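You operate a simulated robot arm through the tools that you are given. There is no shell and no other tool. Be economical: measure what you need, move in short steps, check, and stop when the job is done.

You are at the controls of a simulated robot arm. One attempt, no reset.

Task
Sand the half-moon rim's worn and white patches, then size the bare one.
Fine: the worn one ends bare, the white one smooth; use the medium sanding block with white band, the blue brush with white band and the size pot with white band; lid and tools go back; the gilt patch and the other lids are left alone. Set down upright: blue brush with white band.

Only the result counts: the job must be done as asked and must still hold three seconds after the hand-in. Knocking over, shifting, dropping, spilling or breaking anything else fails it. A push-on lid holds only when it is set on centred and level and pressed home; a screw cap is set on level and turned clockwise until tight.

Robot
A 6-joint arm with a fingered hand on a trunk, on a base that drives. Base frame: it is fixed to the floor where the robot stands at the start and does not move with it; the origin is under the middle of the robot, x ahead of it, y to its left, z up. Readings come in mm, rad, newtons and seconds.
With the tool pointing down near the work surface it reaches from about 300 to 620 mm from the robot's upright axis, wherever it stands. Its first joint turns from -2.897 to 2.897 rad. Places, roughly: blue brush with white band (4x4x15 cm) [700, 200, 800]; left patch of the half-moon rim [500, 700, 800]; middle patch of the half-moon rim [300, 400, 800]; ochre lid with white knob [700, 100, 800]; right patch of the half-moon rim [400, 100, 800]; size lid with white knob [600, 200, 800]; size pot with white band [600, 200, 800]; wax lid with white knob [600, 300, 800]. Payload 3.2 kg.
The tool frame sits at the grasp point between the pads (the TCP): z along the fingers, y along the line on which they close. The tips reach 22 mm beyond it. The gripper opens to 112 mm. The gripper's body begins 60 mm behind the TCP. The gripper is a hand of 3 fingers: y runs from the thumb to the fingers, the wrist lies at [0, 0, -218] in the tool frame, and closing takes about 1.5 s.
Orientation is told as [roll, pitch, yaw] about the base's x, y, z axes, in that order, counted from this pose: with the fingers straight down and closing along the base's y, the tool's x points along the base's -x, its y along +y and its z along -z.

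Tools
- The arm moves only by the tool send_rows. Its argument "plan" is a list of rows, each a list of 2 entries, a list of its own where there are three numbers: the shift along the tool's x, y, z in mm, then the turn, a rotation vector about the tool's x, y, z in rad. In form: [[[x, y, z], [ax, ay, az]], ...]. A call has 1 to 20 rows; each row is the pose to reach, as a shift and turn from the pose commanded when the call began, along the tool's axes at that moment. "gripper" is the opening, from 0 (shut) to 1 (fully open), set as the call begins (left out, the last holds). A row lasts 0.2 s, in which the tool goes at most 50 mm and 0.15 rad; a call with a longer step from one row to the next is refused whole, and so is a gripper value outside its range. A pose out of reach is approached as far as the arm can. The call stops where the force on the tool passes 40 N (or 10 N more than at its start, if that is more) or the arm is blocked; 0.2 s more then pass. The fingers move at their own pace (about 108 mm/s each) and stop on an object; they squeeze with about 22 N. The grip force told is the motor's: it shows also when the fingers shut on nothing. Time passes only in rows, and 0.2 s behind the last, so rows that repeat a pose let the fingers close. It gives the time, the measured TCP pose, the force on the tool (base axes), the opening and the grip force at its end, in the units of the frame above (readings bear some noise), with the torque about the TCP (base axes, N m) and any sound that the robot's microphone picked up.
- Cameras (640 x 400 px; columns grow to the right, rows downward): "scene" is now at [19, 185.2, 1489.2]; the picture's right is [0.24, -0.97, 0.00], its down [-0.71, -0.18, -0.68] and it looks along [0.66, 0.17, -0.73] (base axes); focal length 252 px, centre (320, 200). "wrist" rides on the gripper at [66, 3, -80] in the tool frame; the picture's right is [-0.05, 1.00, 0.00], its down [-0.77, -0.04, -0.64] and it looks along [-0.64, -0.03, 0.77] (tool axes); focal length 275 px, centre (320, 200). There is no depth. A picture from a camera that has moved, and an enlarged one, comes with that camera's place and axes in the base frame and with its lens.
- camera(camera): a new picture of that camera. No time passes.
- slide_trunk(by): slides the trunk up (or, below 0, down) by that many mm; the arm and the scene camera ride with it, the base frame stays. It gives what a move gives, with no picture.
- steer(legs): drives the robot by 1 to 6 legs, each [ahead, turn to the left] in mm and rad, along the robot's own axes; the way and the turn of a leg run together, so that a leg with both is an arc; at most 1500 mm and 3.142 rad a leg. The arm and the cameras ride along, it lands a little off, and it stops where it bumps. It gives what a move gives.
- move_fingers(finger1, finger2, thumb_bend): sets how far each is bent, from 0 (flat) to 100 (curled in); at 30 the hand is open as for a grip, at 70 the pads meet at the TCP. One left out holds its place. A second passes; each finger stops where it meets its share of the squeeze, and holds until it gets a number again. A gripper value or a shape takes the hand back. It gives what a move gives, with no picture; readings hold the bend of each and the force on the fingers (four entries, about 0 where the hand has none), thumb and palm.
- grasp_type(shape): the hand has 3 fingers and takes this shape, open, in about a second: jaw (thumb against the fingers, like two jaws); tri (thumb and two fingers); tip (a fingertip pinch); poke (one finger out to press); point (the index stretched); flat (the hand flat); cup (the hand cupped); fist (a fist). The gripper value then closes the fingers along that shape, each until it touches; the sizes above hold for jaw. It gives what a move gives, with no picture.
- aim_head(pan, tilt): turns the head with the scene camera to pan (to the left, within 2.705 rad either way) and tilt (down, from -0.506 to 1.204), counted from straight ahead of the robot. It gives what a move gives.
- enlarge(camera, box): a new picture of the part [left, top, right, bottom] of that camera's present view, enlarged. No time passes.
- sign_off(): hands the job in; it is judged then, once.

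Go step by step. Nothing tells you exact positions but the pictures and the camera data: compare them with the known pose of the tool, close in by small moves and look again before you grip or let go. The budget is 120 turns and 90 pictures, counting those below and the enlarged ones. Unless the task says otherwise, let go and move clear before handing in.

The tools are called after "Request:" by a JSON object that holds its "method" and its "body". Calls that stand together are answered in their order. send_rows: Moves the arm, as the interface text tells. Its arguments: {"type":"object","properties":{"plan":{"type":"array","items":{"type":"array"}},"gripper":{"type":"number"}},"required":["plan"]} The other tools are called the same way: slide_trunk (by) slides the trunk up or down; grasp_type (shape) gives the hand a shape; move_fingers (finger1, finger2, thumb_bend) moves the fingers one by one; steer (legs) drives the base; aim_head (pan, tilt) turns the head that bears the scene camera; camera (camera) takes a picture; enlarge (camera, box) takes an enlarged picture of a part of a camera's view; sign_off () hands the job in.

At the start:

```text
clock: 0.0
ee_pos: [309.5, 188.9, 1170.1]
tool_rot: [-0.001, 0.001, -0.001]
force: [-0.1, 1.0, -0.1]
moment: [-0.02, 0.02, -0.03]
opening: 112.1
grasp_force: 0.1
shape: jaw
bend: [30.0, 30.0, 30.0]
finger forces: [0.0, 0.0, 0.0, 0.0, 0.0, 0.0]
trunk travel left (down, up): [-525.0, 65.0]
robot x, y, heading: [-0.5, 0.8, -0.002]
head pan, tilt: [0.246, 0.822]
```

scene: 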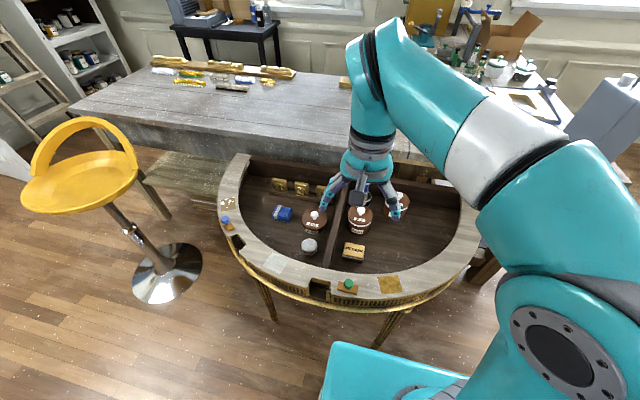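
wrist: 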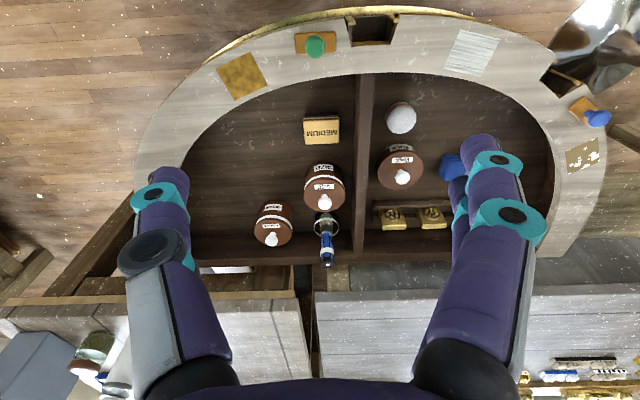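

I see a half-moon table with an open inside holding three pots, a sanding block, a brush in a jar, and three patches on the rim. I'll enlarge the views to read labels.

Request:
{"method": "enlarge", "body": {"camera": "wrist", "box": [220, 80, 460, 280]}}

Request:
{"method": "enlarge", "body": {"camera": "wrist", "box": [200, 0, 640, 200]}}

Request:
{"method": "enlarge", "body": {"camera": "scene", "box": [200, 150, 500, 310]}}

```text
2.00 times, centred on (340, 180) of wrist
camera zoom: at [244.9, 192.5, 1250.4], right [0.05, 1.0, 0.0], down [0.77, -0.04, 0.64], along [0.64, -0.03, -0.77], focal length 551 px, centre (280, 240)
```

zoom: 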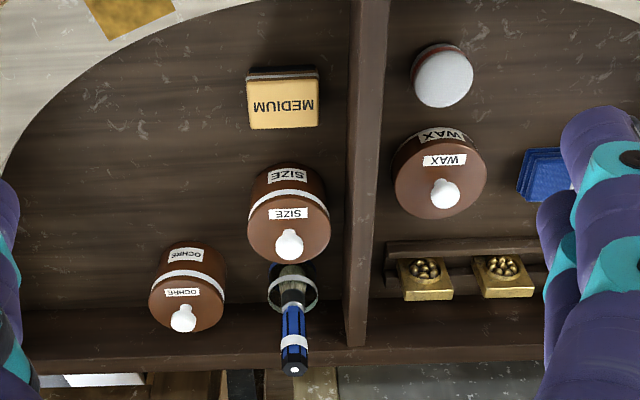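

```text
1.45 times, centred on (420, 100) of wrist
camera zoom: at [244.9, 192.5, 1250.4], right [0.05, 1.0, 0.0], down [0.77, -0.04, 0.64], along [0.64, -0.03, -0.77], focal length 400 px, centre (174, 346)
```

zoom: 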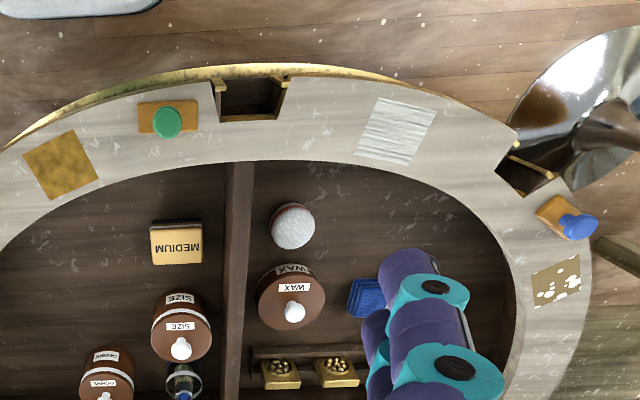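

```text
2.13 times, centred on (350, 230) of scene
camera zoom: at [19.0, 185.2, 1489.2], right [0.24, -0.97, 0.0], down [-0.71, -0.18, -0.68], along [0.66, 0.17, -0.73], focal length 538 px, centre (256, 136)
```

zoom: 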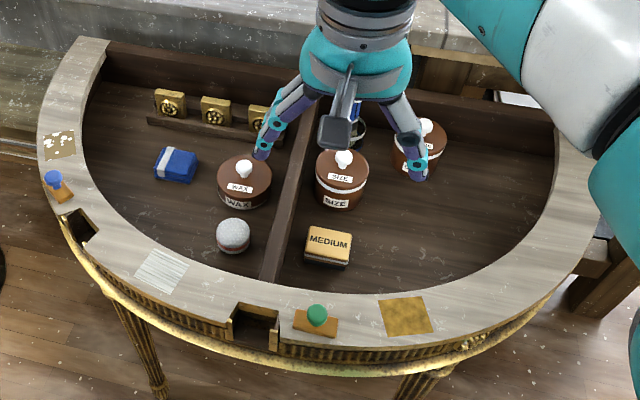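

The yellow MEDIUM block, size pot, and blue brush in its jar are right of the divider. The worn patch is at far left, the white patch is front middle and the gilt one is front right. I'll shift the wrist camera sideways to triangulate.

Request:
{"method": "send_rows", "body": {"plan": [[[0, -40, 0], [0, 0, 0]], [[0, -80, 0], [0, 0, 0]], [[0, -120, 0], [0, 0, 0]], [[0, -160, 0], [0, 0, 0]], [[0, -160, 0], [0, 0, 0]]]}}

Request:
{"method": "camera", "body": {"camera": "wrist"}}

Request:
{"method": "camera", "body": {"camera": "scene"}}

```text
clock: 1.2
ee_pos: [311.5, 29.3, 1169.7]
tool_rot: [0.0, 0.0, -0.001]
force: [-0.6, -0.3, -0.6]
moment: [0.01, 0.01, -0.01]
opening: 111.9
grasp_force: 0.1
shape: jaw
bend: [30.0, 30.0, 30.0]
finger forces: [0.0, 0.0, 0.0, 0.0, 0.0, 0.1]
trunk travel left (down, up): [-525.0, 65.0]
robot x, y, heading: [-1.0, 1.0, 0.002]
head pan, tilt: [0.246, 0.822]
```

```text
84 pictures are left
camera wrist: at [244.9, 32.8, 1249.1], right [0.05, 1.0, 0.0], down [0.77, -0.04, 0.64], along [0.64, -0.03, -0.77], focal length 275 px, centre (320, 200)
```

wrist: 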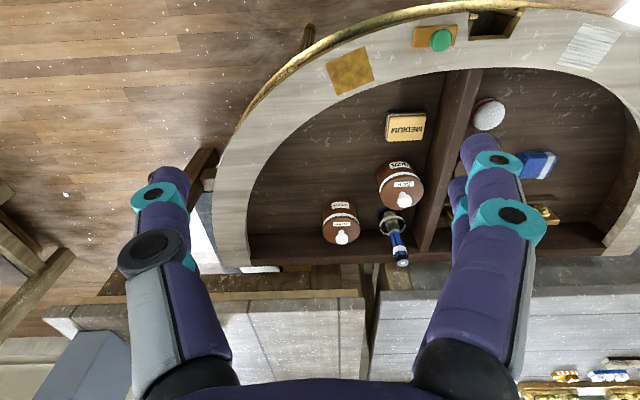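

```text
83 pictures are left
camera scene: at [19.0, 185.3, 1489.2], right [0.24, -0.97, 0.0], down [-0.71, -0.18, -0.68], along [0.66, 0.17, -0.73], focal length 252 px, centre (320, 200)
```

scene: 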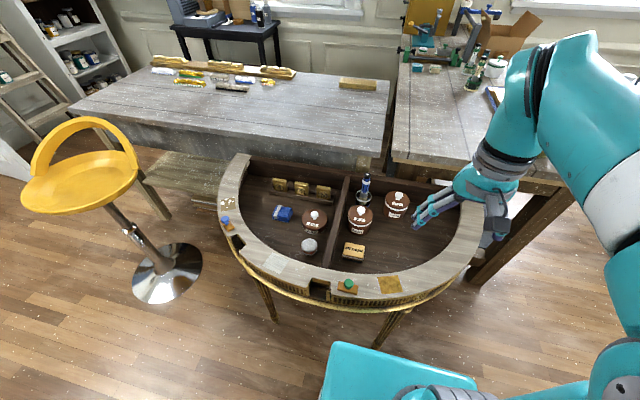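

With the arm out of the way I can zoom the scene view to check the bands on the blocks.

Request:
{"method": "enlarge", "body": {"camera": "scene", "box": [260, 165, 420, 265]}}

Request:
{"method": "enlarge", "body": {"camera": "scene", "box": [210, 180, 370, 310]}}

```text
4.00 times, centred on (340, 215) of scene
camera zoom: at [19.0, 185.3, 1489.2], right [0.24, -0.97, 0.0], down [-0.71, -0.18, -0.68], along [0.66, 0.17, -0.73], focal length 1008 px, centre (240, 140)
```

zoom: 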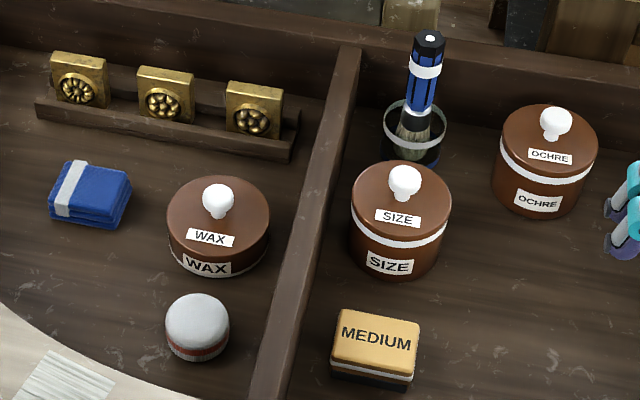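

```text
3.08 times, centred on (290, 245) of scene
camera zoom: at [19.0, 185.3, 1489.2], right [0.24, -0.97, 0.0], down [-0.71, -0.18, -0.68], along [0.66, 0.17, -0.73], focal length 776 px, centre (412, 62)
```

zoom: 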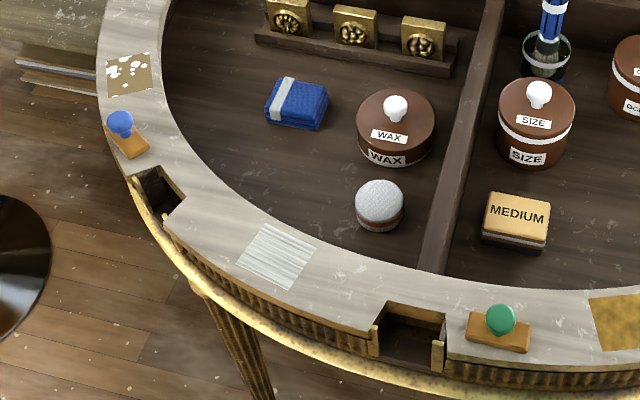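

The yellow MEDIUM block does have the white band; the blue thing is a folded cloth. I put the block near (479,185,768) and will approach above it and look again.

Request:
{"method": "send_rows", "body": {"plan": [[[-24, 22, 36], [0, 0, 0]], [[-48, 44, 71], [0, 0, 0]], [[-72, 67, 107], [0, 0, 0]], [[-96, 89, 143], [0, 0, 0]], [[-120, 111, 178], [0, 0, 0]], [[-144, 134, 214], [0, 0, 0]], [[-168, 156, 240], [0, 0, 0]], [[-168, 156, 240], [0, 0, 0]]], "gripper": 0.85}}

Request:
{"method": "camera", "body": {"camera": "wrist"}}

```text
clock: 3.0
ee_pos: [478.0, 184.6, 930.3]
tool_rot: [-0.001, 0.001, 0.0]
force: [-0.1, -0.2, 0.3]
moment: [0.0, 0.02, 0.0]
opening: 95.2
grasp_force: 0.1
shape: jaw
bend: [54.0, 54.0, 50.0]
finger forces: [0.0, 0.0, 0.0, 0.0, 0.0, 0.1]
trunk travel left (down, up): [-525.0, 65.0]
robot x, y, heading: [0.3, -1.7, 0.002]
head pan, tilt: [0.246, 0.822]
```

```text
80 pictures are left
camera wrist: at [411.8, 188.3, 1009.3], right [0.05, 1.0, 0.0], down [0.77, -0.04, 0.64], along [0.64, -0.03, -0.77], focal length 275 px, centre (320, 200)
```

wrist: 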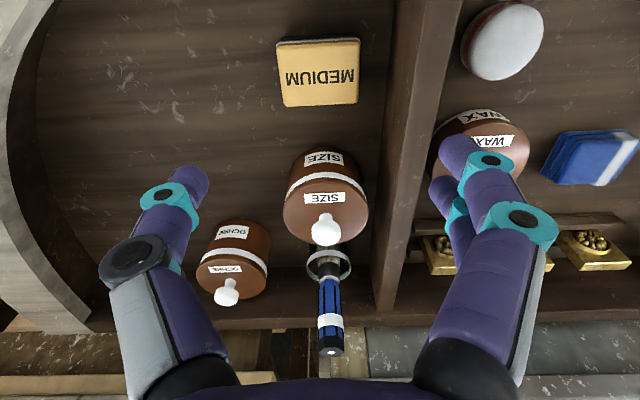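

The block top centre comes out at about (475,186,772), about 65 wide. I'll lower along it and check.

Request:
{"method": "send_rows", "body": {"plan": [[[1, 1, 40], [0, 0, 0]], [[2, 1, 80], [0, 0, 0]], [[3, 1, 120], [0, 0, 0]], [[3, 1, 135], [0, 0, 0]], [[3, 1, 135], [0, 0, 0]]]}}

Request:
{"method": "camera", "body": {"camera": "wrist"}}

Request:
{"method": "enlarge", "body": {"camera": "scene", "box": [290, 180, 430, 270]}}

```text
clock: 4.2
ee_pos: [476.4, 186.1, 795.2]
tool_rot: [-0.001, 0.0, 0.0]
force: [-0.3, -3.2, 0.5]
moment: [0.02, -0.02, 0.0]
opening: 94.8
grasp_force: 0.0
shape: jaw
bend: [55.0, 55.0, 50.0]
finger forces: [1.6, 1.6, 0.0, 0.0, 0.1, 0.0]
trunk travel left (down, up): [-525.0, 65.0]
robot x, y, heading: [3.6, 2.8, 0.003]
head pan, tilt: [0.246, 0.822]
```

```text
79 pictures are left
camera wrist: at [410.5, 189.3, 875.5], right [0.05, 1.0, 0.0], down [0.77, -0.04, 0.64], along [0.64, -0.03, -0.77], focal length 275 px, centre (320, 200)
```

wrist: 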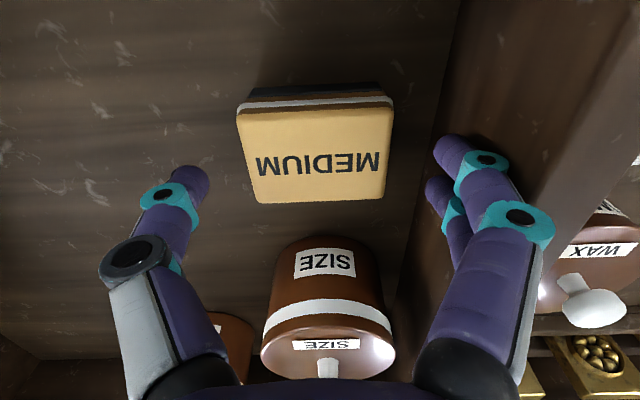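

```text
4.44 times, centred on (360, 225) of scene
camera zoom: at [19.1, 184.7, 1489.3], right [0.24, -0.97, 0.0], down [-0.71, -0.18, -0.68], along [0.66, 0.17, -0.73], focal length 1120 px, centre (142, 89)
```

zoom: 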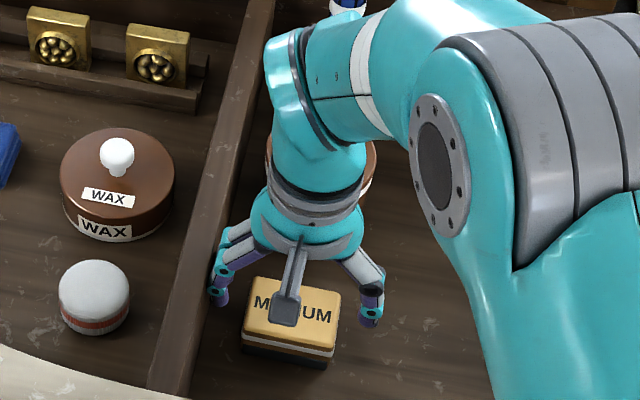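

The fingers brush the divider lightly, so I'll narrow the opening first, shift 2 mm away and descend to straddle the block (floor ≈ 740, TCP to 767).

Request:
{"method": "send_rows", "body": {"plan": [[[0, -2, 0], [0, 0, 0]], [[0, -2, 0], [0, 0, 0]], [[0, -2, 0], [0, 0, 0]], [[0, -2, 14], [0, 0, 0]], [[0, -2, 28], [0, 0, 0]], [[0, -2, 28], [0, 0, 0]]], "gripper": 0.73}}

Request:
{"method": "camera", "body": {"camera": "wrist"}}

```text
clock: 5.6
ee_pos: [476.3, 184.8, 766.9]
tool_rot: [0.001, 0.0, 0.0]
force: [-0.3, 0.1, -0.9]
moment: [0.0, 0.04, 0.0]
opening: 81.9
grasp_force: 0.0
shape: jaw
bend: [65.0, 65.0, 61.0]
finger forces: [0.1, 0.0, 0.1, 0.0, 0.0, 0.0]
trunk travel left (down, up): [-525.0, 65.0]
robot x, y, heading: [1.1, -1.7, -0.004]
head pan, tilt: [0.246, 0.822]
```

```text
77 pictures are left
camera wrist: at [409.4, 187.7, 847.6], right [0.05, 1.0, 0.0], down [0.77, -0.04, 0.64], along [0.64, -0.03, -0.77], focal length 275 px, centre (320, 200)
```

wrist: 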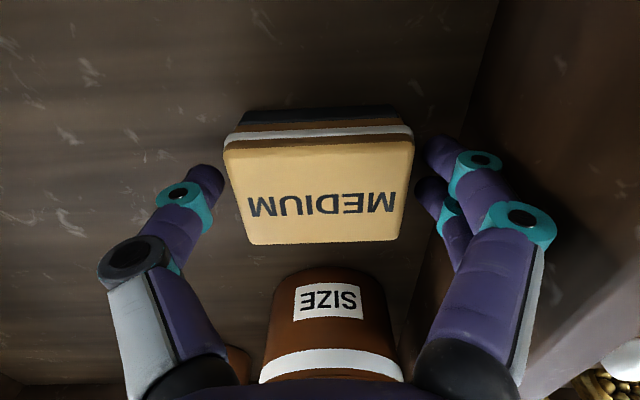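

The block sits between the fingers. I'll close on it, then lift.

Request:
{"method": "send_rows", "body": {"plan": [[[0, 0, 0], [0, 0, 0]], [[0, 0, 0], [0, 0, 0]], [[0, 0, 0], [0, 0, 0]], [[0, 0, 0], [0, 0, 0]], [[0, 0, 0], [0, 0, 0]], [[0, 0, -5], [0, 0, 0]], [[0, 0, -30], [0, 0, 0]], [[0, 0, -70], [0, 0, 0]], [[0, 0, -110], [0, 0, 0]], [[0, 0, -150], [0, 0, 0]], [[0, 0, -150], [0, 0, 0]]], "gripper": 0}}

Request:
{"method": "camera", "body": {"camera": "wrist"}}

Request:
{"method": "camera", "body": {"camera": "scene"}}

```text
clock: 8.0
ee_pos: [475.3, 183.2, 916.0]
tool_rot: [0.0, 0.001, 0.001]
force: [-0.1, 0.2, -0.9]
moment: [0.01, -0.02, -0.04]
opening: 62.3
grasp_force: 22.2
shape: jaw
bend: [72.0, 72.0, 70.0]
finger forces: [9.9, 10.1, 0.1, 0.0, 19.9, 0.1]
trunk travel left (down, up): [-525.0, 65.0]
robot x, y, heading: [-0.4, -1.2, 0.002]
head pan, tilt: [0.246, 0.822]
```

```text
76 pictures are left
camera wrist: at [409.7, 186.5, 996.2], right [0.05, 1.0, 0.0], down [0.77, -0.04, 0.64], along [0.64, -0.03, -0.77], focal length 275 px, centre (320, 200)
```

wrist: 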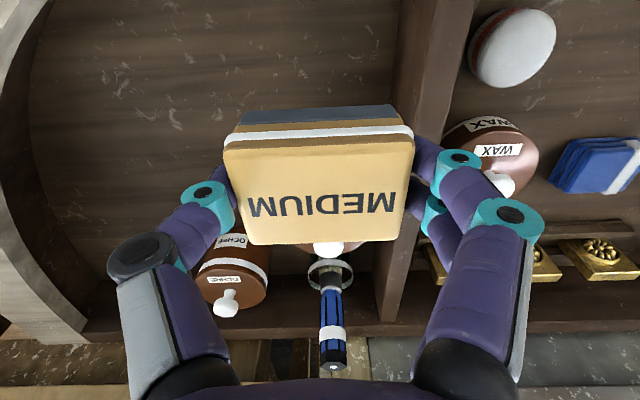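

```text
75 pictures are left
camera scene: at [19.1, 185.3, 1489.2], right [0.24, -0.97, 0.0], down [-0.71, -0.18, -0.68], along [0.66, 0.17, -0.73], focal length 252 px, centre (320, 200)
```

scene: 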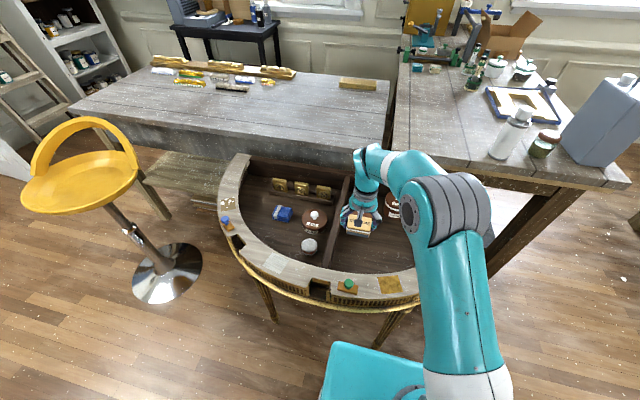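

The block is held. The white patch is around (347,405) on a rim at z≈817; I'll move above it with yaw −0.44 to match the rim's tangent.

Request:
{"method": "send_rows", "body": {"plan": [[[16, 28, 0], [0, 0, 0.05]], [[32, 56, 0], [0, 0, 0.11]], [[48, 84, 0], [0, 0, 0.17]], [[64, 112, 0], [0, 0, 0.23]], [[80, 140, 0], [0, 0, 0.29]], [[96, 168, 0], [0, 0, 0.35]], [[112, 196, 0], [0, 0, 0.41]], [[128, 222, 0], [0, 0, 0.436]], [[128, 222, 0], [0, 0, 0.436]]]}}

Request:
{"method": "camera", "body": {"camera": "wrist"}}

Request:
{"method": "camera", "body": {"camera": "scene"}}

```text
clock: 10.0
ee_pos: [347.8, 405.0, 915.6]
tool_rot: [0.0, -0.001, -0.436]
force: [1.1, 0.8, -0.2]
moment: [0.01, 0.0, 0.01]
opening: 62.2
grasp_force: 22.0
shape: jaw
bend: [72.0, 72.0, 70.0]
finger forces: [10.0, 9.9, 0.1, 0.1, 19.9, 0.0]
trunk travel left (down, up): [-525.0, 65.0]
robot x, y, heading: [2.3, 0.4, 0.001]
head pan, tilt: [0.246, 0.822]
```

```text
74 pictures are left
camera wrist: at [288.7, 436.5, 996.2], right [0.46, 0.89, 0.0], down [0.68, -0.36, 0.64], along [0.56, -0.3, -0.77], focal length 275 px, centre (320, 200)
```

wrist: 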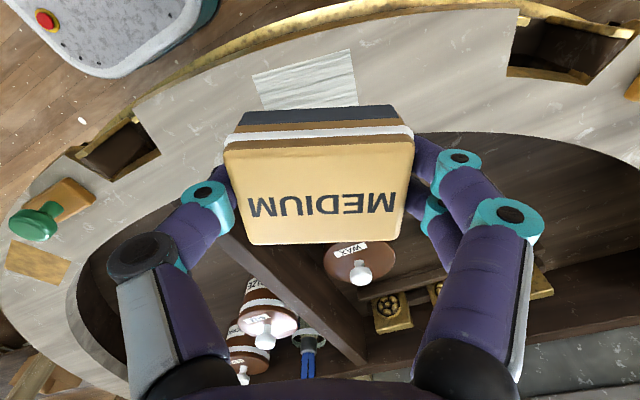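

```text
73 pictures are left
camera scene: at [19.1, 185.3, 1489.2], right [0.24, -0.97, 0.0], down [-0.71, -0.18, -0.68], along [0.66, 0.17, -0.73], focal length 252 px, centre (320, 200)
```

scene: 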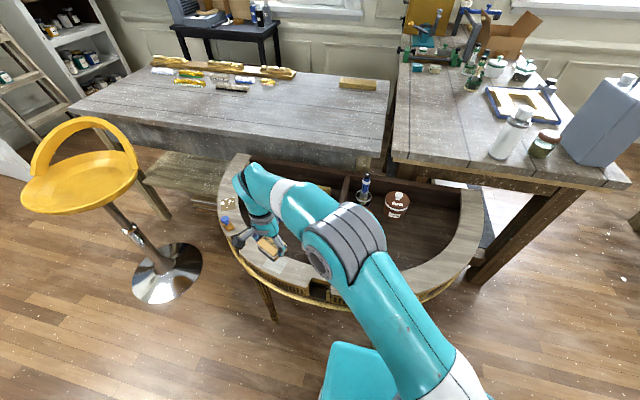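

The patch centre is about (348,401), turned about −0.26 rad, roughly 58 mm square. I'll align and come down just above the rim.

Request:
{"method": "send_rows", "body": {"plan": [[[-1.7, -3.6, 15], [0, 0, -0.1]], [[-1.7, -3.6, 35], [0, 0, -0.176]], [[-1.7, -3.6, 50], [0, 0, -0.176]], [[-1.7, -3.6, 60], [0, 0, -0.176]], [[-1.7, -3.6, 66], [0, 0, -0.176]], [[-1.7, -3.6, 66], [0, 0, -0.176]]]}}

Request:
{"method": "camera", "body": {"camera": "wrist"}}

Request:
{"method": "enlarge", "body": {"camera": "scene", "box": [200, 180, 340, 300]}}

```text
clock: 11.4
ee_pos: [347.0, 403.6, 853.2]
tool_rot: [0.003, -0.003, -0.261]
force: [1.3, 1.7, 18.1]
moment: [0.03, -0.01, 0.04]
opening: 61.2
grasp_force: 21.7
shape: jaw
bend: [72.0, 72.0, 70.0]
finger forces: [11.8, 11.8, 0.1, 0.1, 21.8, 0.0]
trunk travel left (down, up): [-525.0, 65.0]
robot x, y, heading: [-3.4, 1.7, 0.001]
head pan, tilt: [0.246, 0.822]
```

```text
72 pictures are left
camera wrist: at [284.3, 421.8, 933.8], right [0.3, 0.95, 0.0], down [0.73, -0.23, 0.64], along [0.61, -0.19, -0.77], focal length 275 px, centre (320, 200)
```

wrist: 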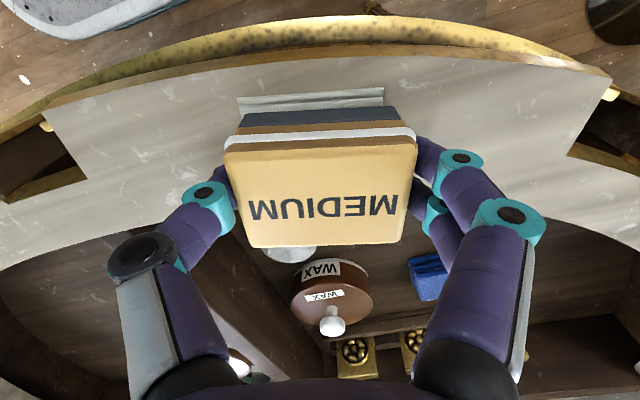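

```text
3.33 times, centred on (270, 240) of scene
camera zoom: at [17.8, 183.9, 1489.7], right [0.24, -0.97, 0.0], down [-0.71, -0.18, -0.68], along [0.66, 0.17, -0.73], focal length 840 px, centre (487, 67)
```

zoom: 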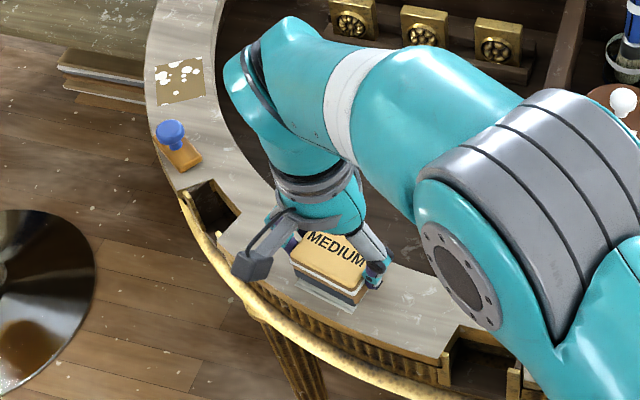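

The block touches the rim already with 18 N, aligned with the patch and a bit inward. I'll do gentle strokes along the rim at two radial offsets, then look.

Request:
{"method": "send_rows", "body": {"plan": [[[5, 0, -1], [0, 0, 0]], [[9, 10, -1], [0, 0, 0]], [[9, 20, -1], [0, 0, 0]], [[9, 5, -1], [0, 0, 0]], [[9, -10, -1], [0, 0, 0]], [[9, -20, -1], [0, 0, 0]], [[9, -5, -1], [0, 0, 0]], [[9, 10, -1], [0, 0, 0]], [[5, 20, -1], [0, 0, 0]], [[-3, 20, -1], [0, 0, 0]], [[-3, 5, -1], [0, 0, 0]], [[-3, -10, -1], [0, 0, 0]], [[-3, -20, -1], [0, 0, 0]], [[-3, -5, -1], [0, 0, 0]], [[-3, 10, -1], [0, 0, 0]], [[0, 0, -1], [0, 0, 0]], [[0, 0, -20], [0, 0, 0]], [[-50, 0, -50], [0, 0, 0]], [[-90, 0, -60], [0, 0, 0]], [[-90, 0, -60], [0, 0, 0]]]}}

Request:
{"method": "camera", "body": {"camera": "wrist"}}

Request:
{"method": "enlarge", "body": {"camera": "scene", "box": [200, 180, 340, 300]}}

```text
refused: row 18 steps farther than a row can; nothing moved
```

```text
70 pictures are left
camera wrist: at [284.3, 421.8, 933.8], right [0.3, 0.95, 0.0], down [0.73, -0.23, 0.64], along [0.61, -0.19, -0.77], focal length 275 px, centre (320, 200)
```

wrist: 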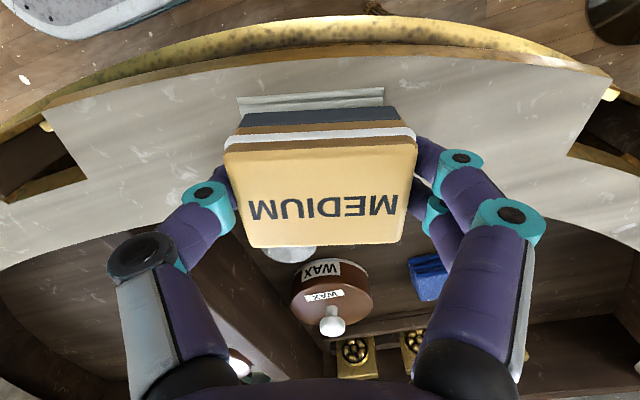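

```text
3.33 times, centred on (270, 240) of scene
camera zoom: at [17.8, 183.9, 1489.7], right [0.24, -0.97, 0.0], down [-0.71, -0.18, -0.68], along [0.66, 0.17, -0.73], focal length 840 px, centre (487, 67)
```

zoom: 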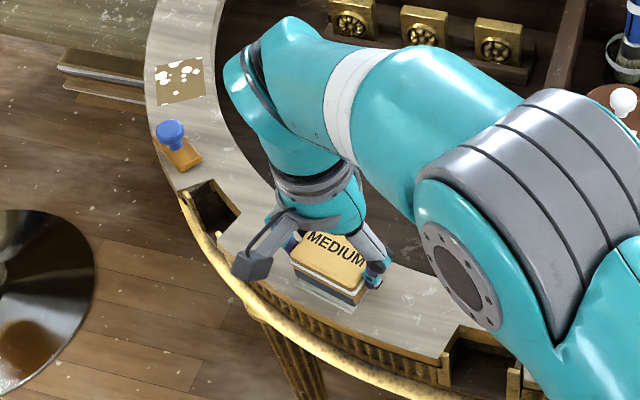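

One row stepped too far, so nothing moved. I'll resend the strokes with a gentler lift-off.

Request:
{"method": "send_rows", "body": {"plan": [[[5, 0, -1], [0, 0, 0]], [[9, 10, -1], [0, 0, 0]], [[9, 20, -1], [0, 0, 0]], [[9, 5, -1], [0, 0, 0]], [[9, -10, -1], [0, 0, 0]], [[9, -20, -1], [0, 0, 0]], [[9, -5, -1], [0, 0, 0]], [[9, 10, -1], [0, 0, 0]], [[5, 20, -1], [0, 0, 0]], [[-3, 20, -1], [0, 0, 0]], [[-3, 5, -1], [0, 0, 0]], [[-3, -10, -1], [0, 0, 0]], [[-3, -20, -1], [0, 0, 0]], [[-3, -5, -1], [0, 0, 0]], [[-3, 10, -1], [0, 0, 0]], [[0, 0, -1], [0, 0, 0]], [[0, 0, -20], [0, 0, 0]], [[-30, 0, -50], [0, 0, 0]], [[-70, 0, -60], [0, 0, 0]], [[-90, 0, -60], [0, 0, 0]]]}}

Request:
{"method": "camera", "body": {"camera": "wrist"}}

```text
clock: 15.6
ee_pos: [434.8, 380.9, 910.9]
tool_rot: [0.001, 0.0, -0.26]
force: [0.1, 0.9, -1.0]
moment: [0.03, -0.04, 0.01]
opening: 61.1
grasp_force: 22.1
shape: jaw
bend: [72.0, 72.0, 70.0]
finger forces: [10.6, 10.6, 0.1, 0.0, 21.4, 0.0]
trunk travel left (down, up): [-525.0, 65.0]
robot x, y, heading: [2.8, -3.2, 0.004]
head pan, tilt: [0.246, 0.822]
```

```text
68 pictures are left
camera wrist: at [372.3, 400.8, 991.2], right [0.3, 0.95, 0.0], down [0.74, -0.23, 0.64], along [0.61, -0.19, -0.77], focal length 275 px, centre (320, 200)
```

wrist: 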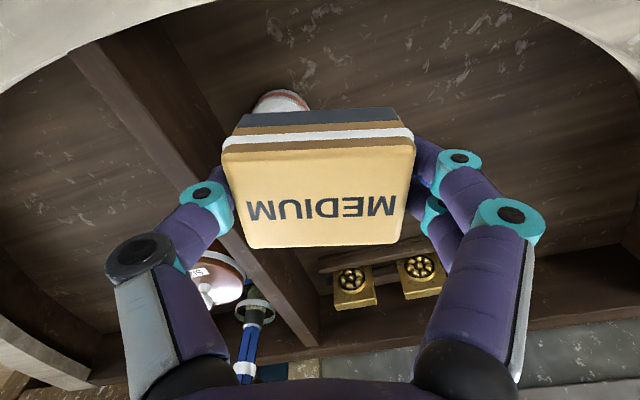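

The stroke ran and the block is still held; I'll look at the patch with the scene camera.

Request:
{"method": "enlarge", "body": {"camera": "scene", "box": [220, 230, 320, 310]}}

```text
5.00 times, centred on (270, 270) of scene
camera zoom: at [19.3, 185.4, 1489.2], right [0.24, -0.97, 0.0], down [-0.71, -0.18, -0.68], along [0.66, 0.17, -0.73], focal length 1260 px, centre (570, -150)
```

zoom: 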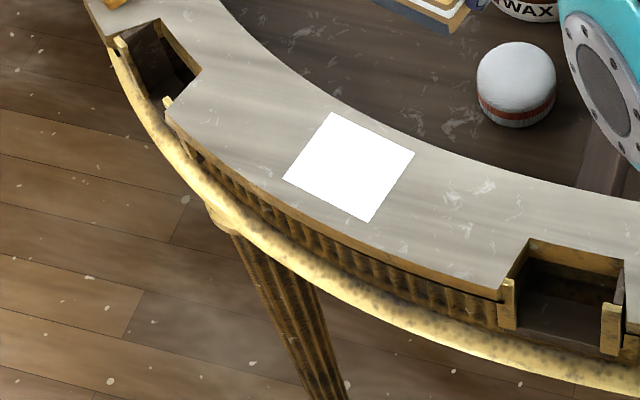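

The white patch is now smooth white. The worn patch (~(522,651)) is out of reach, so I'll raise and tuck the arm, then drive left around to about (50,520).

Request:
{"method": "send_rows", "body": {"plan": [[[8, -25, -30], [0, 0, 0]], [[20, -55, -55], [0, 0, 0]], [[32, -90, -75], [0, 0, 0]], [[45, -130, -85], [0, 0, 0]], [[58, -171, -90], [0, 0, 0]], [[58, -171, -90], [0, 0, 0]]]}}

Request:
{"method": "steer", "body": {"legs": [[0, 1.571], [520, 0], [0, -1.571], [50, 0]]}}

Request:
{"method": "camera", "body": {"camera": "scene"}}

Request:
{"method": "camera", "body": {"camera": "wrist"}}

```text
clock: 17.0
ee_pos: [335.3, 227.9, 1000.5]
tool_rot: [0.0, 0.0, -0.26]
force: [0.5, -0.6, -1.3]
moment: [-0.02, -0.01, 0.01]
opening: 61.1
grasp_force: 22.0
shape: jaw
bend: [72.0, 72.0, 70.0]
finger forces: [10.5, 10.3, 0.0, 0.0, 20.9, 0.1]
trunk travel left (down, up): [-525.0, 65.0]
robot x, y, heading: [-2.2, -0.1, -0.0]
head pan, tilt: [0.246, 0.822]
```

```text
clock: 28.2
ee_pos: [389.7, 744.3, 1000.6]
tool_rot: [0.001, 0.0, -0.277]
force: [-0.8, 0.4, -0.9]
moment: [0.01, 0.03, 0.0]
opening: 60.9
grasp_force: 22.5
shape: jaw
bend: [72.0, 72.0, 70.0]
finger forces: [10.2, 10.3, 0.1, 0.0, 20.3, 0.1]
trunk travel left (down, up): [-525.0, 65.0]
robot x, y, heading: [46.9, 521.7, -0.022]
head pan, tilt: [0.246, 0.822]
```

```text
66 pictures are left
camera scene: at [72.0, 706.8, 1489.2], right [0.23, -0.97, 0.0], down [-0.71, -0.17, -0.68], along [0.66, 0.15, -0.73], focal length 252 px, centre (320, 200)
```

scene: 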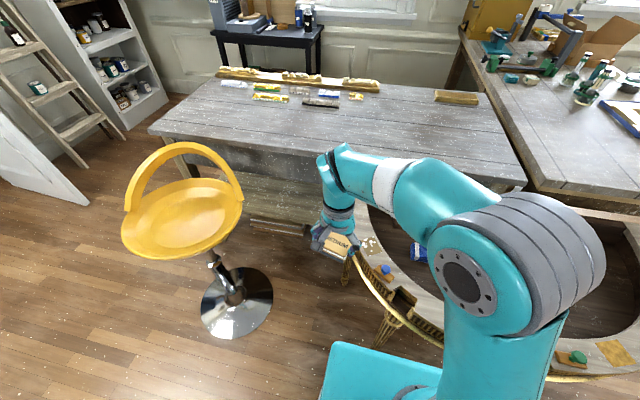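

```text
65 pictures are left
camera wrist: at [326.2, 765.7, 1080.4], right [0.32, 0.95, 0.0], down [0.73, -0.25, 0.64], along [0.6, -0.2, -0.77], focal length 275 px, centre (320, 200)
```

wrist: 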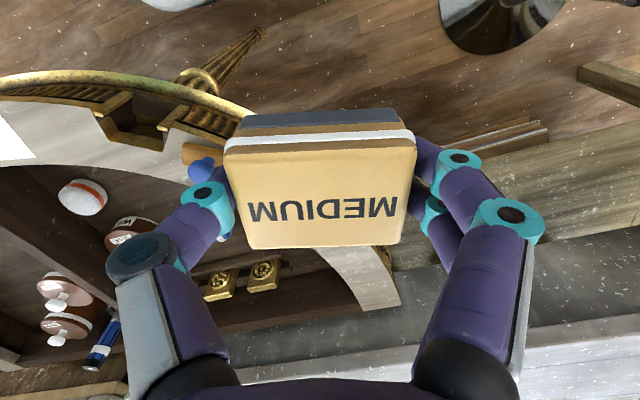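

I'm at (47,522) now. The worn patch should be near (523,652), turned about 27°. I'll hover over it with the fingers closing radially so the blue knob block is clear.

Request:
{"method": "send_rows", "body": {"plan": [[[-24, -6, 8], [0, 0, -0.11]], [[-48, -12, 16], [0, 0, -0.22]], [[-72, -18, 24], [0, 0, -0.33]], [[-96, -24, 32], [0, 0, -0.44]], [[-120, -30, 44], [0, 0, -0.55]], [[-144, -36, 57], [0, 0, -0.66]], [[-164, -42, 70], [0, 0, -0.748]], [[-164, -42, 70], [0, 0, -0.748]]]}}

Request:
{"method": "camera", "body": {"camera": "wrist"}}

Request:
{"method": "enlarge", "body": {"camera": "scene", "box": [290, 170, 470, 290]}}

```text
clock: 30.1
ee_pos: [534.9, 658.8, 930.3]
tool_rot: [0.0, 0.001, 0.468]
force: [-0.2, -0.1, -1.2]
moment: [-0.01, -0.02, -0.01]
opening: 60.6
grasp_force: 21.8
shape: jaw
bend: [72.0, 72.0, 70.0]
finger forces: [10.2, 10.2, 0.0, 0.1, 20.4, 0.1]
trunk travel left (down, up): [-525.0, 65.0]
robot x, y, heading: [49.1, 522.4, -0.017]
head pan, tilt: [0.246, 0.822]
```

```text
64 pictures are left
camera wrist: at [473.5, 631.8, 1010.6], right [-0.41, 0.91, 0.0], down [0.7, 0.32, 0.64], along [0.58, 0.26, -0.77], focal length 275 px, centre (320, 200)
```

wrist: 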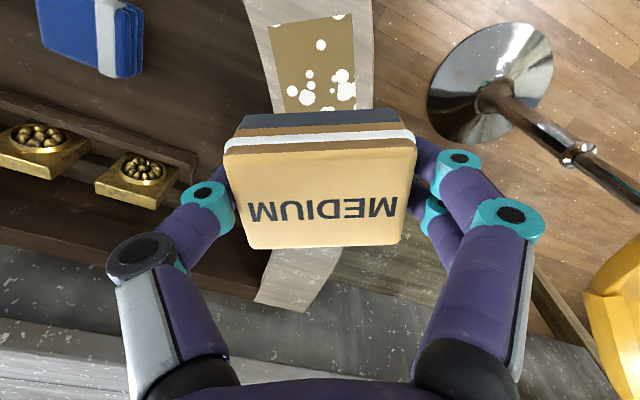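

```text
3.33 times, centred on (380, 230) of scene
camera zoom: at [71.0, 706.8, 1489.2], right [0.23, -0.97, 0.0], down [-0.71, -0.17, -0.68], along [0.66, 0.15, -0.73], focal length 840 px, centre (120, 100)
```

zoom: 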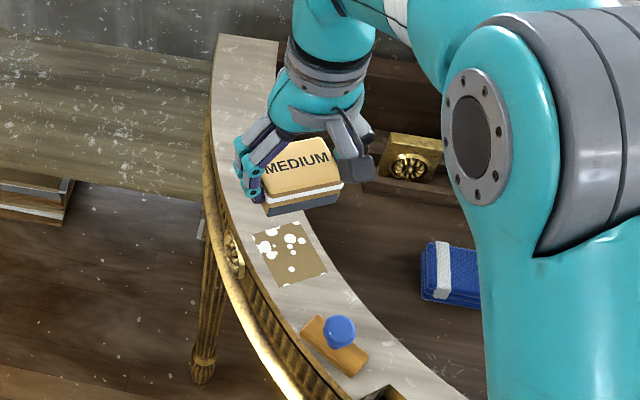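

Patch centre is about (518,647) with yaw 0.5. I'll descend onto it and stroke along the rim, then lift ahead for a look.

Request:
{"method": "send_rows", "body": {"plan": [[[21, -3, 30], [0, 0, -0.035]], [[21, -3, 60], [0, 0, -0.035]], [[21, -3, 74], [0, 0, -0.035]], [[21, -3, 79], [0, 0, -0.035]], [[28, -3, 79], [0, 0, -0.035]], [[36, -3, 79], [0, 0, -0.035]], [[26, -3, 79], [0, 0, -0.035]], [[16, -3, 79], [0, 0, -0.035]], [[6, -3, 79], [0, 0, -0.035]], [[16, -3, 79], [0, 0, -0.035]], [[26, -3, 79], [0, 0, -0.035]], [[36, -3, 79], [0, 0, -0.035]], [[26, 3, 79], [0, 0, -0.035]], [[16, 3, 79], [0, 0, -0.035]], [[6, 0, 79], [0, 0, -0.035]], [[16, -7, 79], [0, 0, -0.035]], [[26, -7, 79], [0, 0, -0.035]], [[21, -3, 60], [0, 0, -0.035]], [[0, -3, 20], [0, 0, -0.035]], [[0, -3, 10], [0, 0, -0.035]]]}}

Request:
{"method": "enlarge", "body": {"camera": "scene", "box": [290, 170, 470, 290]}}

```text
clock: 34.2
ee_pos: [535.2, 658.1, 921.3]
tool_rot: [0.001, 0.002, 0.503]
force: [0.2, 0.6, -0.7]
moment: [-0.03, 0.0, -0.02]
opening: 60.6
grasp_force: 22.2
shape: jaw
bend: [72.0, 72.0, 70.0]
finger forces: [10.6, 10.6, 0.1, 0.1, 21.2, 0.0]
trunk travel left (down, up): [-525.0, 65.0]
robot x, y, heading: [49.1, 521.9, -0.015]
head pan, tilt: [0.246, 0.822]
```

```text
3.33 times, centred on (380, 230) of scene
camera zoom: at [70.9, 706.7, 1489.2], right [0.23, -0.97, 0.0], down [-0.71, -0.17, -0.68], along [0.66, 0.15, -0.73], focal length 840 px, centre (120, 100)
```

zoom: 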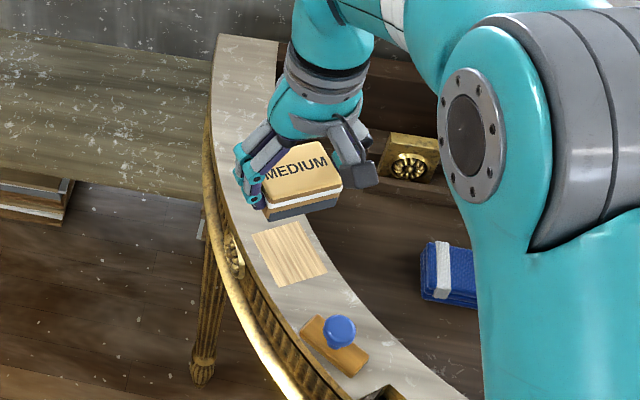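

The worn patch is bare wood now. I'll tuck the arm and drive to about (80,330), from where the block spot, pot, brush and bare patch are all within reach.

Request:
{"method": "send_rows", "body": {"plan": [[[10, 10, -30], [0, 0, 0]], [[30, 30, -55], [0, 0, 0]], [[55, 55, -75], [0, 0, 0]], [[85, 82, -80], [0, 0, 0]], [[112, 107, -80], [0, 0, 0]], [[112, 107, -80], [0, 0, 0]]]}}

Request:
{"method": "steer", "body": {"legs": [[0, 1.586], [-192, 0], [0, -1.571], [32, 0]]}}

Request:
{"method": "camera", "body": {"camera": "scene"}}

```text
clock: 35.6
ee_pos: [385.3, 695.2, 1002.6]
tool_rot: [-0.001, 0.001, 0.504]
force: [-0.1, -0.8, 0.4]
moment: [0.04, 0.01, 0.04]
opening: 60.7
grasp_force: 22.0
shape: jaw
bend: [72.0, 72.0, 70.0]
finger forces: [10.6, 10.6, 0.0, 0.1, 21.1, 0.0]
trunk travel left (down, up): [-525.0, 65.0]
robot x, y, heading: [47.5, 518.9, -0.013]
head pan, tilt: [0.246, 0.822]
```

```text
clock: 45.3
ee_pos: [413.7, 521.9, 1001.7]
tool_rot: [-0.001, 0.001, 0.547]
force: [0.5, -0.6, -1.6]
moment: [-0.03, -0.01, 0.04]
opening: 60.5
grasp_force: 21.6
shape: jaw
bend: [72.0, 72.0, 70.0]
finger forces: [10.6, 10.6, 0.0, 0.0, 21.1, 0.0]
trunk travel left (down, up): [-525.0, 65.0]
robot x, y, heading: [82.9, 333.6, 0.029]
head pan, tilt: [0.246, 0.822]
```

```text
61 pictures are left
camera scene: at [98.5, 519.7, 1489.2], right [0.27, -0.96, 0.0], down [-0.71, -0.2, -0.68], along [0.66, 0.18, -0.73], focal length 252 px, centre (320, 200)
```

scene: 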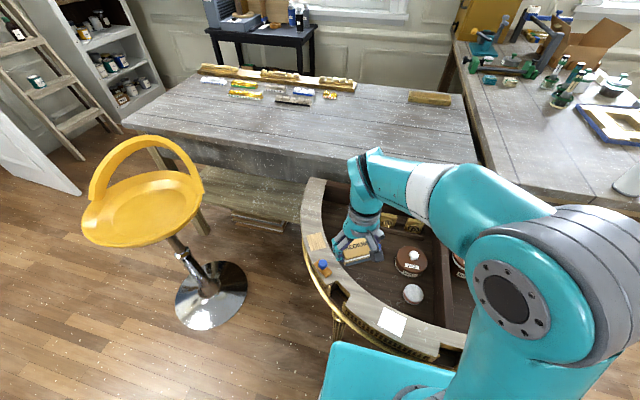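

The drive went fine. Now I carry the block back over its original spot (476,185), turning back to yaw 0, with the head aimed toward the right.

Request:
{"method": "send_rows", "body": {"plan": [[[13.6, -36, 5], [0, 0, 0.06]], [[27, -71, 10], [0, 0, 0.12]], [[41, -107, 16], [0, 0, 0.18]], [[54, -142, 22], [0, 0, 0.24]], [[68, -178, 30], [0, 0, 0.3]], [[82, -213, 40], [0, 0, 0.36]], [[95, -249, 50], [0, 0, 0.42]], [[109, -284, 60], [0, 0, 0.49]], [[122, -320, 72], [0, 0, 0.547]], [[122, -320, 72], [0, 0, 0.547]]]}}

Request:
{"method": "aim_head", "body": {"pan": -0.35, "tilt": 0.85}}

Request:
{"method": "camera", "body": {"camera": "scene"}}

Request:
{"method": "camera", "body": {"camera": "wrist"}}

```text
clock: 47.5
ee_pos: [476.7, 182.4, 930.8]
tool_rot: [-0.001, -0.001, 0.001]
force: [0.2, 0.0, -0.9]
moment: [-0.03, -0.01, 0.0]
opening: 60.6
grasp_force: 21.9
shape: jaw
bend: [72.0, 72.0, 70.0]
finger forces: [10.6, 10.6, 0.0, 0.0, 21.2, 0.0]
trunk travel left (down, up): [-525.0, 65.0]
robot x, y, heading: [83.2, 334.2, 0.025]
head pan, tilt: [0.246, 0.822]
```

```text
clock: 48.5
ee_pos: [476.3, 183.7, 929.9]
tool_rot: [-0.001, 0.001, 0.001]
force: [0.9, -0.5, -1.1]
moment: [-0.03, -0.01, -0.05]
opening: 60.4
grasp_force: 21.7
shape: jaw
bend: [72.0, 72.0, 70.0]
finger forces: [10.6, 10.6, 0.0, 0.1, 21.2, 0.0]
trunk travel left (down, up): [-525.0, 65.0]
robot x, y, heading: [82.3, 336.3, 0.027]
head pan, tilt: [-0.351, 0.85]
```

```text
60 pictures are left
camera scene: at [94.8, 473.3, 1487.1], right [-0.32, -0.95, 0.0], down [-0.71, 0.24, -0.66], along [0.63, -0.21, -0.75], focal length 252 px, centre (320, 200)
```

scene: 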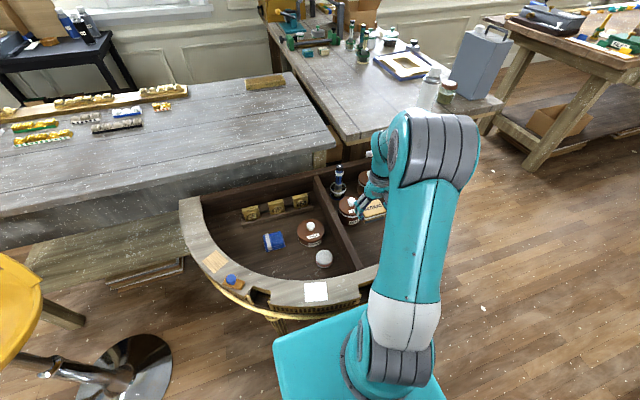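

```text
59 pictures are left
camera wrist: at [409.5, 187.0, 1010.7], right [0.05, 1.0, 0.0], down [0.77, -0.03, 0.64], along [0.64, -0.03, -0.77], focal length 275 px, centre (320, 200)
```

wrist: 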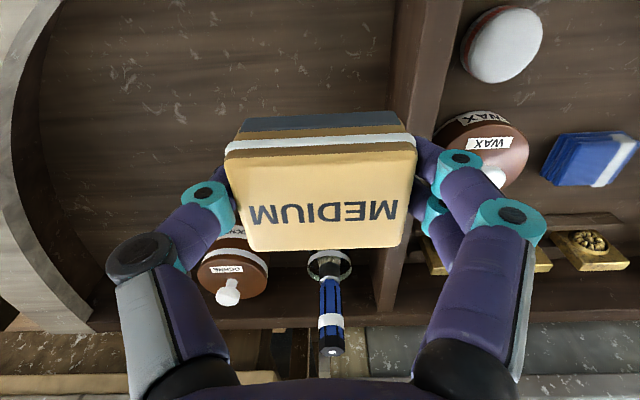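

The view matches the first hover over this spot. I'll lower the block and check for contact force.

Request:
{"method": "send_rows", "body": {"plan": [[[0, 0, 40], [0, 0, 0]], [[0, 0, 80], [0, 0, 0]], [[0, 0, 120], [0, 0, 0]], [[0, 0, 145], [0, 0, 0]], [[0, 0, 156], [0, 0, 0]], [[0, 0, 160], [0, 0, 0]], [[0, 0, 162], [0, 0, 0]], [[0, 0, 162], [0, 0, 0]]]}}

```text
clock: 50.3
ee_pos: [475.7, 185.1, 767.9]
tool_rot: [0.001, 0.0, 0.001]
force: [0.2, 0.4, 0.6]
moment: [0.0, -0.02, 0.03]
opening: 60.6
grasp_force: 21.9
shape: jaw
bend: [72.0, 72.0, 70.0]
finger forces: [10.5, 10.5, 0.0, 0.0, 20.9, 0.1]
trunk travel left (down, up): [-525.0, 65.0]
robot x, y, heading: [83.6, 335.3, 0.026]
head pan, tilt: [-0.351, 0.85]
```

Request:
{"method": "send_rows", "body": {"plan": [[[0, 0, 1], [0, 0, 0]], [[0, 0, 2], [0, 0, 0]], [[0, 0, 2.5], [0, 0, 0]]]}}

```text
clock: 51.1
ee_pos: [474.8, 184.8, 765.0]
tool_rot: [0.001, -0.002, 0.001]
force: [0.1, -0.2, -0.7]
moment: [0.0, 0.0, -0.04]
opening: 60.7
grasp_force: 22.3
shape: jaw
bend: [72.0, 72.0, 70.0]
finger forces: [10.5, 10.5, 0.0, 0.0, 20.9, 0.0]
trunk travel left (down, up): [-525.0, 65.0]
robot x, y, heading: [82.6, 334.0, 0.029]
head pan, tilt: [-0.351, 0.85]
```

There's no contact yet, so I'll continue down in small steps.

Request:
{"method": "send_rows", "body": {"plan": [[[0, 0, 1], [0, 0, 0]], [[0, 0, 2], [0, 0, 0]], [[0, 0, 2], [0, 0, 0]]]}}

Request:
{"method": "camera", "body": {"camera": "wrist"}}

```text
clock: 51.9
ee_pos: [474.9, 184.8, 765.0]
tool_rot: [0.001, -0.001, 0.002]
force: [0.4, 0.1, 11.6]
moment: [0.07, 0.02, 0.01]
opening: 60.5
grasp_force: 22.2
shape: jaw
bend: [72.0, 72.0, 71.0]
finger forces: [10.6, 10.5, 0.0, 0.0, 21.2, 0.1]
trunk travel left (down, up): [-525.0, 65.0]
robot x, y, heading: [83.9, 336.0, 0.024]
head pan, tilt: [-0.351, 0.85]
```

```text
58 pictures are left
camera wrist: at [409.5, 188.1, 844.2], right [0.05, 1.0, 0.0], down [0.77, -0.03, 0.64], along [0.64, -0.03, -0.77], focal length 275 px, centre (320, 200)
```

wrist: 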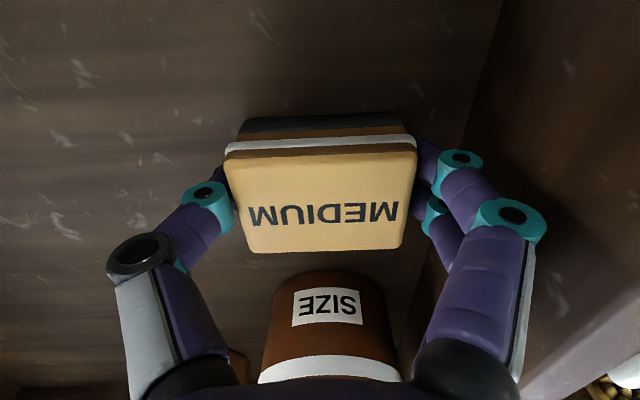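

The block is on the floor of the tray at its old place. I'll open partly, then rise straight up.

Request:
{"method": "send_rows", "body": {"plan": [[[0, 0, -1.5], [0, 0, 0]], [[0, 0, -1.5], [0, 0, 0]], [[0, 0, -1.5], [0, 0, 0]], [[0, 0, -1.5], [0, 0, 0]], [[0, 0, -15], [0, 0, 0]], [[0, 0, -45], [0, 0, 0]], [[0, 0, -90], [0, 0, 0]], [[0, 0, -135], [0, 0, 0]], [[0, 0, -165], [0, 0, 0]], [[0, 0, -165], [0, 0, 0]]], "gripper": 0.73}}

Request:
{"method": "camera", "body": {"camera": "wrist"}}

```text
clock: 54.1
ee_pos: [476.7, 185.3, 928.3]
tool_rot: [-0.001, 0.0, 0.002]
force: [0.5, 0.0, -0.3]
moment: [0.0, -0.02, -0.01]
opening: 81.5
grasp_force: 0.0
shape: jaw
bend: [65.0, 65.0, 62.0]
finger forces: [0.1, 0.0, 0.1, 0.0, 0.0, 0.1]
trunk travel left (down, up): [-525.0, 65.0]
robot x, y, heading: [84.8, 332.6, 0.028]
head pan, tilt: [-0.351, 0.85]
```

```text
57 pictures are left
camera wrist: at [409.9, 188.7, 1008.8], right [0.04, 1.0, 0.0], down [0.77, -0.03, 0.64], along [0.64, -0.03, -0.77], focal length 275 px, centre (320, 200)
```

wrist: 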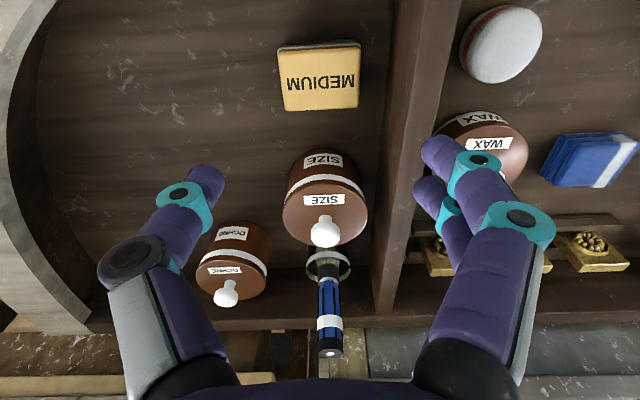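

The block is back in place. Next I hover nearer the size pot, with the fingers narrowed, to locate the knob and brush.

Request:
{"method": "send_rows", "body": {"plan": [[[-40, 0, -12], [0, 0, 0]], [[-80, 0, -22], [0, 0, 0]], [[-120, 0, -22], [0, 0, 0]], [[-120, 0, -22], [0, 0, 0]]], "gripper": 0.5}}

Request:
{"method": "camera", "body": {"camera": "wrist"}}

Request:
{"method": "enlarge", "body": {"camera": "scene", "box": [290, 140, 430, 240]}}

```text
clock: 55.1
ee_pos: [596.6, 181.4, 951.4]
tool_rot: [0.0, 0.0, 0.0]
force: [0.3, -0.1, 0.5]
moment: [0.0, -0.03, 0.0]
opening: 56.6
grasp_force: 0.0
shape: jaw
bend: [72.0, 72.0, 70.0]
finger forces: [0.0, 0.0, 0.0, 0.1, 0.0, 0.0]
trunk travel left (down, up): [-525.0, 65.0]
robot x, y, heading: [81.9, 336.8, 0.026]
head pan, tilt: [-0.351, 0.85]
```

```text
56 pictures are left
camera wrist: at [531.2, 185.3, 1031.6], right [0.04, 1.0, 0.0], down [0.77, -0.03, 0.64], along [0.63, -0.03, -0.77], focal length 275 px, centre (320, 200)
```

wrist: 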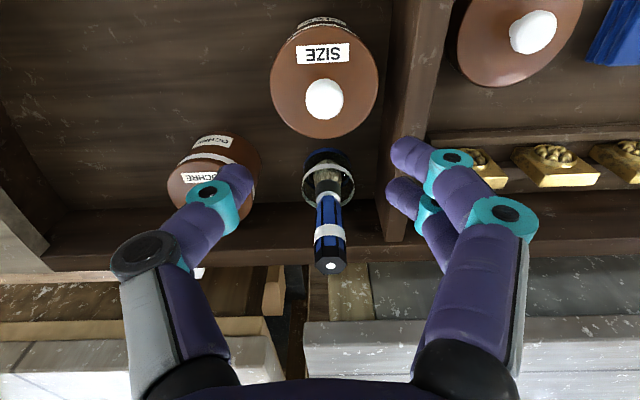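

```text
4.00 times, centred on (360, 190) of scene
camera zoom: at [94.8, 473.2, 1487.1], right [-0.32, -0.95, 0.0], down [-0.71, 0.24, -0.66], along [0.63, -0.21, -0.75], focal length 1008 px, centre (160, 240)
```

zoom: 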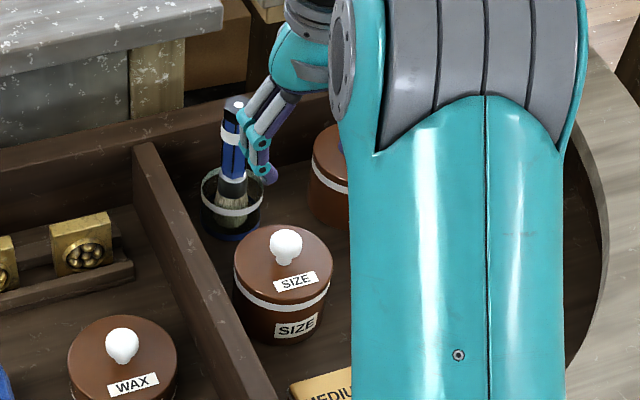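

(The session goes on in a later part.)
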